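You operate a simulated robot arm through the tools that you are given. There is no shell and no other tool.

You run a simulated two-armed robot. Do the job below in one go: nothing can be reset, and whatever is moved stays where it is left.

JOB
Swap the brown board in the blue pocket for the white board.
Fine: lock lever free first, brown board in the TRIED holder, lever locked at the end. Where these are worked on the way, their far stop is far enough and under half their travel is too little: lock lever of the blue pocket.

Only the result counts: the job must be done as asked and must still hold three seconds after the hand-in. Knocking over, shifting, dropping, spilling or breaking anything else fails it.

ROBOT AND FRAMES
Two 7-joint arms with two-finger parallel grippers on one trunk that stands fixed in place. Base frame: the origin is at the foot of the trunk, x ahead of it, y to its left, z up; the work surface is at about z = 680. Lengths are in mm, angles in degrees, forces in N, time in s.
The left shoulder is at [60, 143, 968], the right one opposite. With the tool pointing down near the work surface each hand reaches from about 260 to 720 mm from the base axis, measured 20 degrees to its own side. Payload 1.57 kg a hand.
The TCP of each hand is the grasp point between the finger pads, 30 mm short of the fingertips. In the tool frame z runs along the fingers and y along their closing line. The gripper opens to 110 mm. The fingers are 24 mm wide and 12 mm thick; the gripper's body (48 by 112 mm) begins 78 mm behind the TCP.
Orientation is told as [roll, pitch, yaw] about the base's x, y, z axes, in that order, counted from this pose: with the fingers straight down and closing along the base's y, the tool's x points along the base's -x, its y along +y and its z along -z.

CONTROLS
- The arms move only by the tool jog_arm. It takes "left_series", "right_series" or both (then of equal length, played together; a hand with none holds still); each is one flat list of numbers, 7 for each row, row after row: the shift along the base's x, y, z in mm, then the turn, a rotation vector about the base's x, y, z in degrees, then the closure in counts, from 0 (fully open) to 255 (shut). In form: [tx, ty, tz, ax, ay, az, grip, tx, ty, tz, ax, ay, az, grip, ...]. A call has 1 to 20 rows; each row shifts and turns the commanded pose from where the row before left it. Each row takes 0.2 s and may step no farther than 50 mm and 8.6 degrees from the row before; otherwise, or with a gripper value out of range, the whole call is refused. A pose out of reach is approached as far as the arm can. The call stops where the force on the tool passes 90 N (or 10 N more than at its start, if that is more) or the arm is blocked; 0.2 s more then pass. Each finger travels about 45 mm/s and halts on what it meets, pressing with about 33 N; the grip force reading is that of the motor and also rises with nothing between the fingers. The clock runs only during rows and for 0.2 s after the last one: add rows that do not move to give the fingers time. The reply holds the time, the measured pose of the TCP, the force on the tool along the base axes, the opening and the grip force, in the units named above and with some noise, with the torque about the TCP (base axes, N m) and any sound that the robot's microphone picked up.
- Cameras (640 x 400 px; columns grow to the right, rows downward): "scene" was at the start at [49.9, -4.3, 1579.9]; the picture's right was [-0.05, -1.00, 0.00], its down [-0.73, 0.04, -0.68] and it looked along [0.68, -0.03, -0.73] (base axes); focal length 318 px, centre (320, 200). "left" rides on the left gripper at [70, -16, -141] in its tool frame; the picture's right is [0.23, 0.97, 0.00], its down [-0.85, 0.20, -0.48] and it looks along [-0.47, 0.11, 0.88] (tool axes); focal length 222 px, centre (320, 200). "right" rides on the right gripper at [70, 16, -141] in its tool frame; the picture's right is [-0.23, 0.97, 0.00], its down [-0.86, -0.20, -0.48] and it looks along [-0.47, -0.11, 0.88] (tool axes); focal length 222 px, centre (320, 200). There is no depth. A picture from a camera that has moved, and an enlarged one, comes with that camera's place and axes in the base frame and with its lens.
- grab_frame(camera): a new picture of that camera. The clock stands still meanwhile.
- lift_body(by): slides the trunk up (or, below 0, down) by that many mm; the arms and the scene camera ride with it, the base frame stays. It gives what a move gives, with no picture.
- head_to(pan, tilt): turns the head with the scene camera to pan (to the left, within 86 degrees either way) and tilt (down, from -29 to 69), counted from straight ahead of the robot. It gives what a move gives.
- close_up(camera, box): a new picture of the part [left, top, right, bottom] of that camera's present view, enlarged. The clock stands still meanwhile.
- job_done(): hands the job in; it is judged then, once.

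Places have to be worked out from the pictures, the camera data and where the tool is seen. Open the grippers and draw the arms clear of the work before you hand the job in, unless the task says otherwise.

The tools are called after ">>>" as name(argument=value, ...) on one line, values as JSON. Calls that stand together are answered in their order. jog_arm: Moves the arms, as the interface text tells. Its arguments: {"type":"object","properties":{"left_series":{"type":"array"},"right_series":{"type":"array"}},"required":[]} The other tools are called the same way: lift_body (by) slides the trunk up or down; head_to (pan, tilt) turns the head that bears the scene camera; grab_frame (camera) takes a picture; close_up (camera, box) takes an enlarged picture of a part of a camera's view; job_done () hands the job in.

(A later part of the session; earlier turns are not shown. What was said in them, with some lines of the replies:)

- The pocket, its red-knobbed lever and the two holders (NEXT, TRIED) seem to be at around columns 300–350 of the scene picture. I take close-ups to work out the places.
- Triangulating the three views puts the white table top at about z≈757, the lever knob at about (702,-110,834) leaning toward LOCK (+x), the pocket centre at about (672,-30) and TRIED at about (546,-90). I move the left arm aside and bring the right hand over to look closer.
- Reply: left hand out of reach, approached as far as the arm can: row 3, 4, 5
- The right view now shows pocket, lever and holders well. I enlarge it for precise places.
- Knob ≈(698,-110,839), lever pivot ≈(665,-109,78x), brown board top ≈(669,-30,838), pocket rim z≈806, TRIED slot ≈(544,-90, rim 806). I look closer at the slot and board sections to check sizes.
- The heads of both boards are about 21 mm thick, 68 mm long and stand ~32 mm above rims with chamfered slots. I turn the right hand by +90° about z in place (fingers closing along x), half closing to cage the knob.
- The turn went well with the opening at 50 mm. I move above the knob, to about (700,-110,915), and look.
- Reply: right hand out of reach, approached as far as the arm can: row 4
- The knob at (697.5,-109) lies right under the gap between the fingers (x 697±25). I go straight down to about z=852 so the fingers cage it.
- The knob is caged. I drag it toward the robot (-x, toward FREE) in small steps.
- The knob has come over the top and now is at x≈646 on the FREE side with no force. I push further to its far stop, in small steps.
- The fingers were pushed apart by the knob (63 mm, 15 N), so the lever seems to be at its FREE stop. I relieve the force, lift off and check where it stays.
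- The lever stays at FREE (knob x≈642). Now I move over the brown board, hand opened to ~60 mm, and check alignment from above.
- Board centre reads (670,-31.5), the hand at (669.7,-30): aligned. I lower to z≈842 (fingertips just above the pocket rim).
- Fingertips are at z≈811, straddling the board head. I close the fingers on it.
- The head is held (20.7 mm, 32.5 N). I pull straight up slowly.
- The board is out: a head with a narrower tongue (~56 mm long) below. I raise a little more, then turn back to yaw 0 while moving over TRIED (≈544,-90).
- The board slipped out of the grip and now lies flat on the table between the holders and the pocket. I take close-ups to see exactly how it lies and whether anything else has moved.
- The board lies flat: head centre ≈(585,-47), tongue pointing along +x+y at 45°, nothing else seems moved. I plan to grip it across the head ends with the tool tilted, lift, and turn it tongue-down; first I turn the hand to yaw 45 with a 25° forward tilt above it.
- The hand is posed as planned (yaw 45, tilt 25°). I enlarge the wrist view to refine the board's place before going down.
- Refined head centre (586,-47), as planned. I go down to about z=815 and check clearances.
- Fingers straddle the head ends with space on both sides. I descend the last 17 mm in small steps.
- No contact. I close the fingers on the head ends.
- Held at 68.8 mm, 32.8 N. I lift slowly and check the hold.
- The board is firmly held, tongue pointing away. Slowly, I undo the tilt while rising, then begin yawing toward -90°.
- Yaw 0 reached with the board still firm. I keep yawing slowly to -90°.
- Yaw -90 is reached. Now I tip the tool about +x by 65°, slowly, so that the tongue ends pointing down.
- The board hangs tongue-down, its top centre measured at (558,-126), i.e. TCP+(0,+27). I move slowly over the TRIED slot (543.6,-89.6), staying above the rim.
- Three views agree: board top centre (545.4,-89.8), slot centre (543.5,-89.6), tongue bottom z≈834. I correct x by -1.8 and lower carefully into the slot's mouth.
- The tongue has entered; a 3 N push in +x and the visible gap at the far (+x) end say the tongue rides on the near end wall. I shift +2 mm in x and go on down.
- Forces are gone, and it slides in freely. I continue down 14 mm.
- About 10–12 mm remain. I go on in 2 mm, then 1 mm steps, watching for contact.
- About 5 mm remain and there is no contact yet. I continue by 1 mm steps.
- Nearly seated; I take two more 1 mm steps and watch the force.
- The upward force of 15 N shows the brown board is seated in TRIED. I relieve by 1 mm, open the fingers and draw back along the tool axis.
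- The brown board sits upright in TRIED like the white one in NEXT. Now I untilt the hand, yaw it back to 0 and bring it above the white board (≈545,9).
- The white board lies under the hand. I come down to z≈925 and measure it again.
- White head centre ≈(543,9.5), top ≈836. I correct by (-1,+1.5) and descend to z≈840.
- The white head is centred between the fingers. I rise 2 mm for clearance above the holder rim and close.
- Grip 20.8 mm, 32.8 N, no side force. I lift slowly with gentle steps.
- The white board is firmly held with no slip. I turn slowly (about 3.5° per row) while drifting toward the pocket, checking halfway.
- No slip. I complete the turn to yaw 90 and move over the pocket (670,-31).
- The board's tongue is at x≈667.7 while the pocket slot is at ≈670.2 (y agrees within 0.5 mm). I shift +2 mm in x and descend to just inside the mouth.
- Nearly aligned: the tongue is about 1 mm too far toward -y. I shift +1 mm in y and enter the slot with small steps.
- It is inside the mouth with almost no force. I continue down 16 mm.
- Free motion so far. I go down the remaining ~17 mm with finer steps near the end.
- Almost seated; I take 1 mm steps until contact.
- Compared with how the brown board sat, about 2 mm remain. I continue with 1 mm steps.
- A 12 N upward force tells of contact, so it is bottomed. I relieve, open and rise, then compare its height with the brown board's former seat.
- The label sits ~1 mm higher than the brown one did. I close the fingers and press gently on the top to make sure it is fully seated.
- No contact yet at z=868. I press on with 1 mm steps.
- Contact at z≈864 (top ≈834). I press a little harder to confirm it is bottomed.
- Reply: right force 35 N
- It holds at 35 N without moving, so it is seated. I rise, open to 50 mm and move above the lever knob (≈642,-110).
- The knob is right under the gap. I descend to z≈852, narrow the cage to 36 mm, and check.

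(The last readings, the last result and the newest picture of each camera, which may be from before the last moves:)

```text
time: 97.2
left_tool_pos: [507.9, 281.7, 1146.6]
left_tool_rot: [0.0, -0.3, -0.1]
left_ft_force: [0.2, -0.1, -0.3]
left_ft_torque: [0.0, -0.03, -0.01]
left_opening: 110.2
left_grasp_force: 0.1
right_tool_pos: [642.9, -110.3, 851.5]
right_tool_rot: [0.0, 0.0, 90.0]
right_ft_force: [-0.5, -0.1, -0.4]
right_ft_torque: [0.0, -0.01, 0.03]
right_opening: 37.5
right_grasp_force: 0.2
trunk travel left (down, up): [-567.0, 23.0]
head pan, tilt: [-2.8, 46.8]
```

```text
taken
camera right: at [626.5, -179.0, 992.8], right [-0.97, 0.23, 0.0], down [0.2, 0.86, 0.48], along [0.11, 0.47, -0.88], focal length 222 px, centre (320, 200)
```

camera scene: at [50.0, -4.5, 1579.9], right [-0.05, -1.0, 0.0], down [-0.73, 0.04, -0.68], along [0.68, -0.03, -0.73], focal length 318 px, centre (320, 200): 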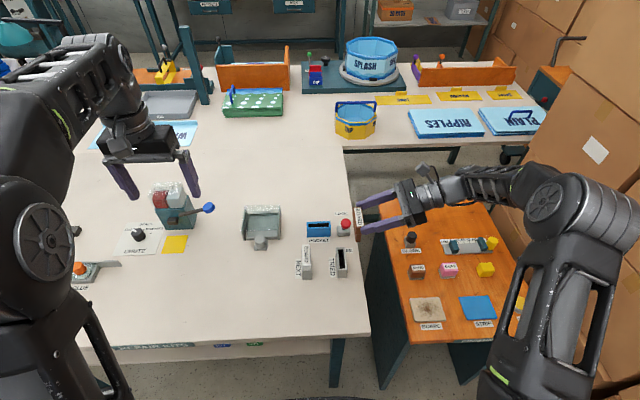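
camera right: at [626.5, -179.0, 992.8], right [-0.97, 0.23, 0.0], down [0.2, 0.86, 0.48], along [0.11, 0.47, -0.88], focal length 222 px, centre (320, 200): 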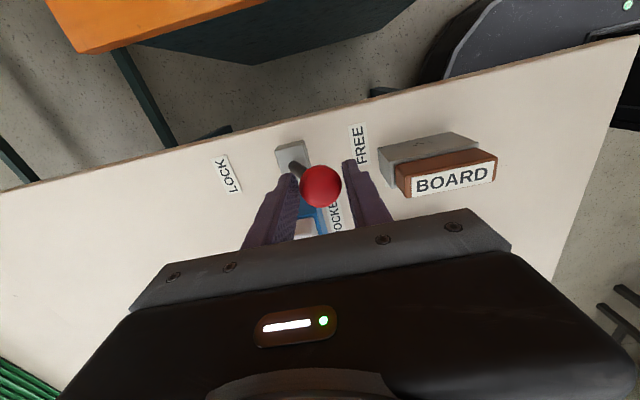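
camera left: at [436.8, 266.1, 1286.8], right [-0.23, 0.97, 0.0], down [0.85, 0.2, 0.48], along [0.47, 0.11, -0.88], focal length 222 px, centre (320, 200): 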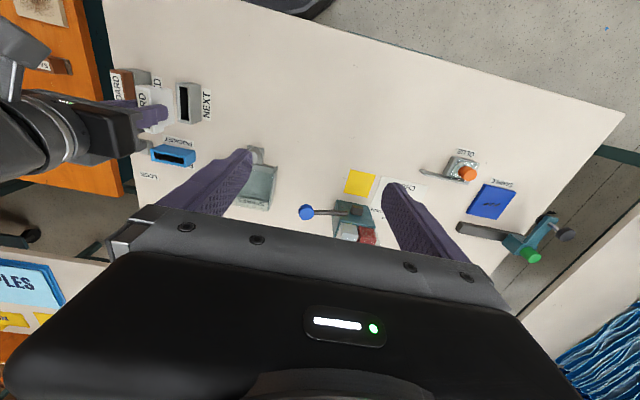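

The knob is caged. I push it toward LOCK (+x).

>>> jog_arm(right_series=[7, 0, 0, 0, 0, 0, 168, 7, 0, 0, 0, 0, 0, 168, 7, 0, 0, 0, 0, 0, 168, 7, 0, 0, 0, 0, 0, 168, 7, 0, 0, 0, 0, 0, 168, 7, 0, 0, 0, 0, 0, 168, 6, 0, 0, 0, 0, 0, 168, 5, 0, 0, 0, 0, 0, 168, 0, 0, 0, 0, 0, 0, 168])

>>> grab_frame(camera="right")

```text
time: 99.2
left_tool_pos: [507.6, 282.1, 1145.7]
left_tool_rot: [-0.1, -0.3, 0.0]
left_ft_force: [0.4, -0.2, 0.2]
left_ft_torque: [0.04, 0.01, 0.01]
left_opening: 110.1
left_grasp_force: 0.0
right_tool_pos: [695.4, -109.8, 852.3]
right_tool_rot: [0.0, 0.0, 90.0]
right_ft_force: [-0.9, 0.6, 0.3]
right_ft_torque: [0.01, -0.01, 0.01]
right_opening: 37.7
right_grasp_force: 0.1
trunk travel left (down, up): [-567.0, 23.0]
head pan, tilt: [-2.8, 46.8]
```

```text
taken
camera right: at [678.8, -179.4, 993.6], right [-0.97, 0.23, 0.0], down [0.2, 0.85, 0.48], along [0.11, 0.47, -0.88], focal length 222 px, centre (320, 200)
```

right: 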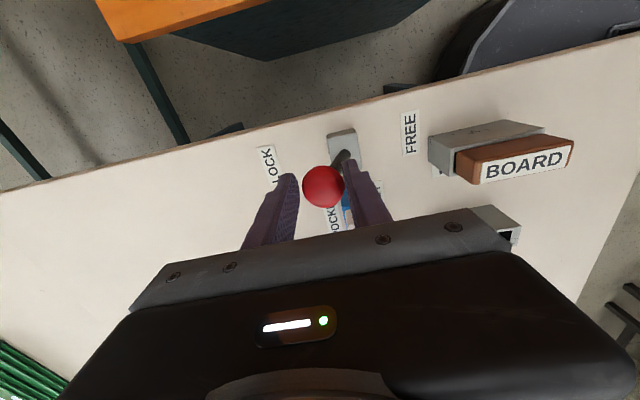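

The knob is at x≈693.5; the lock stop is near 698. I push further until the stop gives force.

>>> jog_arm(right_series=[2, 0, 0, 0, 0, 0, 168, 2, 0, 0, 0, 0, 0, 168, 2, 0, 0, 0, 0, 0, 168, 2, 0, 0, 0, 0, 0, 168, 0, 0, 0, 0, 0, 0, 168])

>>> grab_frame(camera="right")

```text
time: 100.4
left_tool_pos: [508.7, 282.3, 1146.9]
left_tool_rot: [0.1, -0.4, -0.1]
left_ft_force: [-0.1, -0.2, -0.7]
left_ft_torque: [0.04, 0.0, 0.03]
left_opening: 110.0
left_grasp_force: 0.0
right_tool_pos: [702.4, -110.1, 852.0]
right_tool_rot: [-0.1, 0.0, 90.0]
right_ft_force: [-1.1, 0.8, 0.6]
right_ft_torque: [0.02, 0.0, 0.03]
right_opening: 38.5
right_grasp_force: 0.3
trunk travel left (down, up): [-567.0, 23.0]
head pan, tilt: [-2.8, 46.8]
```

```text
taken
camera right: at [684.2, -179.3, 993.4], right [-0.97, 0.23, 0.0], down [0.2, 0.85, 0.48], along [0.11, 0.47, -0.88], focal length 222 px, centre (320, 200)
```

right: 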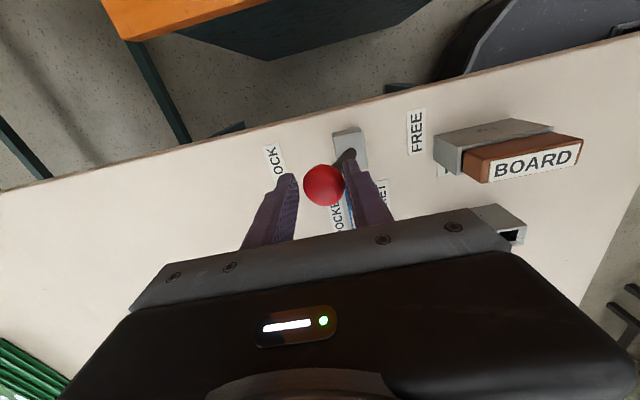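

The knob is back at x≈698, its original locked place, and the fingers begin to be spread. I push 4 mm more to confirm the stop.

>>> jog_arm(right_series=[2, 0, 0, 0, 0, 0, 168, 2, 0, 0, 0, 0, 0, 168, 0, 0, 0, 0, 0, 0, 168])

>>> grab_frame(camera="right")

```text
time: 101.2
left_tool_pos: [507.5, 282.7, 1145.2]
left_tool_rot: [0.0, -0.4, 0.1]
left_ft_force: [-0.4, -0.5, -0.5]
left_ft_torque: [-0.02, 0.0, -0.02]
left_opening: 110.0
left_grasp_force: 0.1
right_tool_pos: [700.6, -110.1, 851.2]
right_tool_rot: [-0.1, 0.1, 90.1]
right_ft_force: [-2.3, -0.2, -0.4]
right_ft_torque: [-0.06, -0.03, 0.0]
right_opening: 39.1
right_grasp_force: 0.5
right hand out of reach, approached as far as the arm can: row 1
trunk travel left (down, up): [-567.0, 23.0]
head pan, tilt: [-2.8, 46.8]
```

```text
taken
camera right: at [684.5, -179.1, 993.5], right [-0.97, 0.23, 0.0], down [0.2, 0.85, 0.48], along [0.11, 0.47, -0.88], focal length 222 px, centre (320, 200)
```

right: 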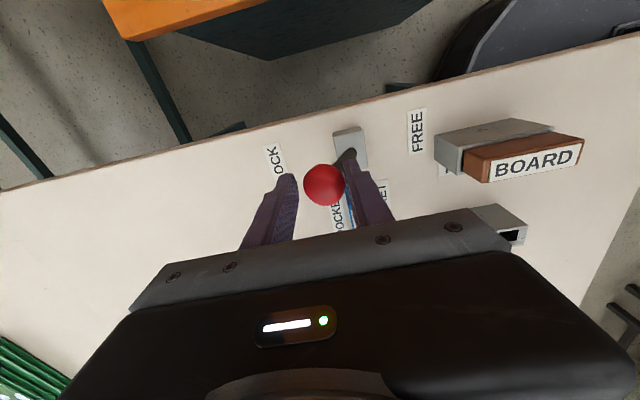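

The arm is at the end of its reach, with the lever being lightly pressed. I close the fingers slightly so the near finger presses the knob further toward LOCK.

>>> jog_arm(right_series=[0, 0, 0, 0, 0, 0, 176, 0, 0, 0, 0, 0, 0, 182, 0, 0, 0, 0, 0, 0, 182, 0, 0, 0, 0, 0, 0, 182])

>>> close_up(camera="right", box=[240, 100, 420, 240])

```text
time: 102.2
left_tool_pos: [505.8, 281.9, 1146.8]
left_tool_rot: [0.0, -0.3, 0.0]
left_ft_force: [-0.5, -0.5, 0.0]
left_ft_torque: [0.0, -0.03, -0.01]
left_opening: 110.3
left_grasp_force: 0.1
right_tool_pos: [700.9, -109.0, 851.7]
right_tool_rot: [-0.2, 0.0, 90.1]
right_ft_force: [-6.9, 0.1, -2.9]
right_ft_torque: [-0.04, 0.02, -0.01]
right_opening: 37.7
right_grasp_force: 3.3
trunk travel left (down, up): [-567.0, 23.0]
head pan, tilt: [-2.8, 46.8]
```

```text
2.86 times, centred on (330, 170) of right
camera zoom: at [684.1, -179.1, 993.5], right [-0.97, 0.23, 0.0], down [0.2, 0.85, 0.48], along [0.11, 0.47, -0.88], focal length 635 px, centre (291, 286)
```

zoom: 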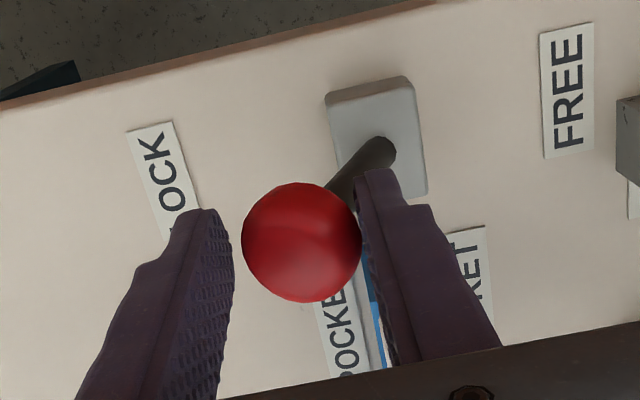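

The near finger presses with 7 N and is blocked, so the lever is at its LOCK stop. I open, rise off the lever and check everything.

>>> jog_arm(right_series=[0, 0, 0, 0, 0, 0, 139, 0, 0, 0, 0, 0, 0, 139, -3, 0, 15, 0, 0, 0, 139, 0, 0, 25, 0, 0, 0, 139, 0, 0, 30, 0, 0, 0, 139, -10, 0, 30, 0, 0, 0, 100, -20, -20, 20, 0, 0, 0, 50, -20, -30, 10, 0, 0, 0, 0, -20, -40, 10, 0, 0, 0, 0, -20, -40, 0, 0, 0, 0, 0, -20, -40, 0, 0, 0, 0, 0])

>>> grab_frame(camera="scene")

>>> close_up(camera="scene", box=[290, 195, 360, 245])

>>> close_up(camera="left", box=[100, 60, 240, 190])

```text
time: 104.6
left_tool_pos: [506.5, 281.5, 1147.2]
left_tool_rot: [0.2, -0.2, 0.2]
left_ft_force: [-0.3, -1.2, -0.1]
left_ft_torque: [0.0, -0.05, 0.01]
left_opening: 109.8
left_grasp_force: 0.0
right_tool_pos: [585.8, -280.5, 989.7]
right_tool_rot: [0.0, -0.1, 90.1]
right_ft_force: [0.4, -0.5, 0.1]
right_ft_torque: [-0.02, -0.01, 0.02]
right_opening: 110.1
right_grasp_force: 0.0
right hand out of reach, approached as far as the arm can: row 5
trunk travel left (down, up): [-567.0, 23.0]
head pan, tilt: [-2.8, 46.8]
```

```text
taken
camera scene: at [49.0, -5.2, 1579.9], right [-0.05, -1.0, 0.0], down [-0.73, 0.04, -0.68], along [0.68, -0.03, -0.73], focal length 318 px, centre (320, 200)
```

scene: 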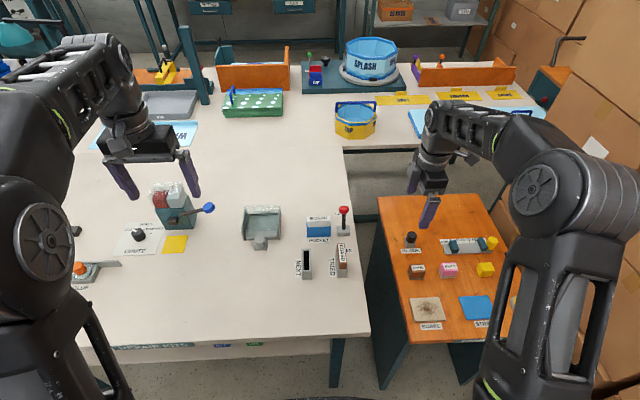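

```text
8.00 times, centred on (325, 220) of scene
camera zoom: at [49.0, -5.2, 1579.9], right [-0.05, -1.0, 0.0], down [-0.73, 0.04, -0.68], along [0.68, -0.03, -0.73], focal length 2547 px, centre (280, 40)
```

zoom: 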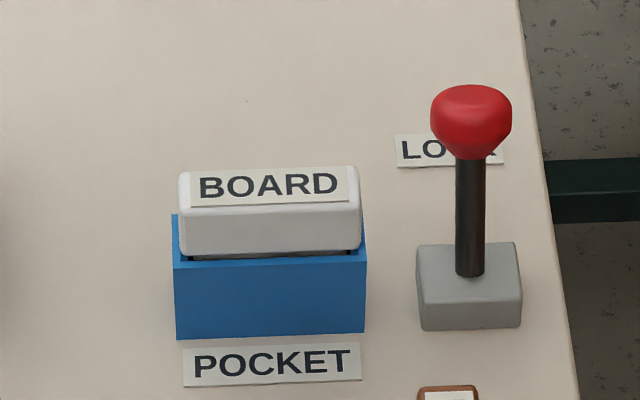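

```text
3.08 times, centred on (170, 125) of left
camera zoom: at [436.0, 265.3, 1287.3], right [-0.23, 0.97, 0.0], down [0.85, 0.2, 0.48], along [0.47, 0.11, -0.88], focal length 684 px, centre (782, 431)
```

zoom: 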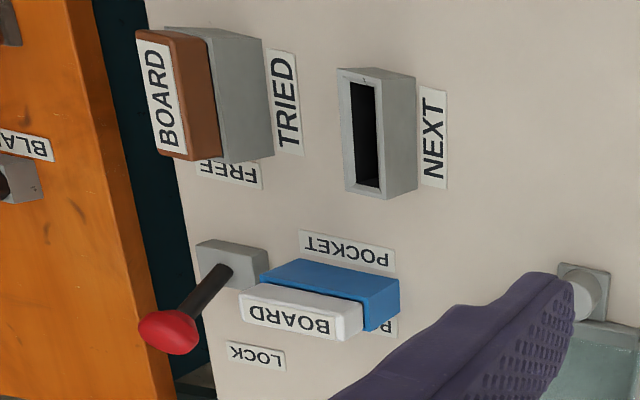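

All looks right: the white board is in the pocket, brown in TRIED, the lever back at LOCK, and nothing else moved. I draw the right arm up clear of the work and check once more.

>>> jog_arm(right_series=[-10, -5, 30, 0, 0, 0, 0, -10, -5, 30, 0, 0, 0, 0, -10, -5, 30, 0, 0, 0, 0, 0, 0, 0, 0, 0, 0, 0, 0, 0, 0, 0, 0, 0, 0, 0, 0, 0, 0, 0, 0, 0, 0, 0, 0, 0, 0, 0, 0])

>>> close_up(camera="scene", box=[280, 190, 380, 290])

```text
time: 106.2
left_tool_pos: [507.5, 282.7, 1146.9]
left_tool_rot: [-0.1, -0.3, 0.0]
left_ft_force: [0.4, 0.3, -0.2]
left_ft_torque: [-0.04, 0.02, -0.01]
left_opening: 110.0
left_grasp_force: 0.0
right_tool_pos: [555.7, -295.6, 1081.5]
right_tool_rot: [0.0, 0.0, 90.1]
right_ft_force: [0.7, -0.4, -0.4]
right_ft_torque: [0.01, 0.0, -0.01]
right_opening: 110.2
right_grasp_force: 0.0
trunk travel left (down, up): [-567.0, 23.0]
head pan, tilt: [-2.8, 46.8]
```

```text
4.00 times, centred on (330, 240) of scene
camera zoom: at [49.8, -4.3, 1579.9], right [-0.05, -1.0, 0.0], down [-0.73, 0.04, -0.68], along [0.68, -0.03, -0.73], focal length 1273 px, centre (280, 40)
```

zoom: 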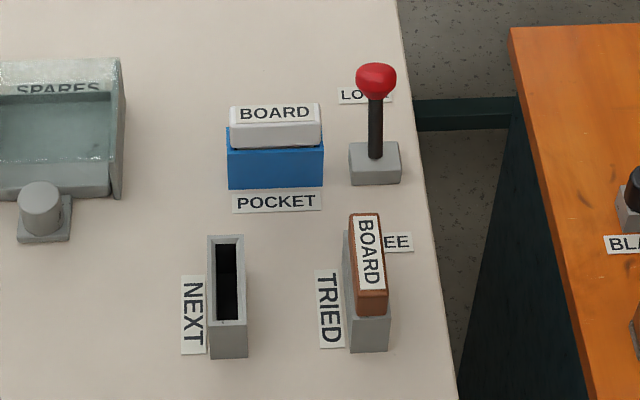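

The final picture shows the white board in the pocket, brown in TRIED, the lever locked, and both hands open and clear. I hand the job in.

>>> job_done()

```text
The job is handed in.
```

The swap is done and handed in. The white board is in the blue pocket, the brown board is in the TRIED holder, and the lock lever is back at its LOCK stop. The judging result has not come back.

- **Dropped board:** while I carried the brown board to TRIED the first time, it slipped out of the grip and landed flat on the table between the holders. I picked it up and put it in TRIED. I saw nothing else moved or knocked over in the pictures. If a drop of the board itself counts against the job, this is where it happened.
- **White board height:** it sits about 1 to 2 mm higher in the pocket than the brown board did. It did not move when I pressed on it with 35 N, so I take it as fully seated.
- **Lever:** I took it to its FREE stop before pulling the brown board. I returned it to LOCK after the white board was in, and the knob is back where it started.
- **Arms:** both hands are open and clear of the work.
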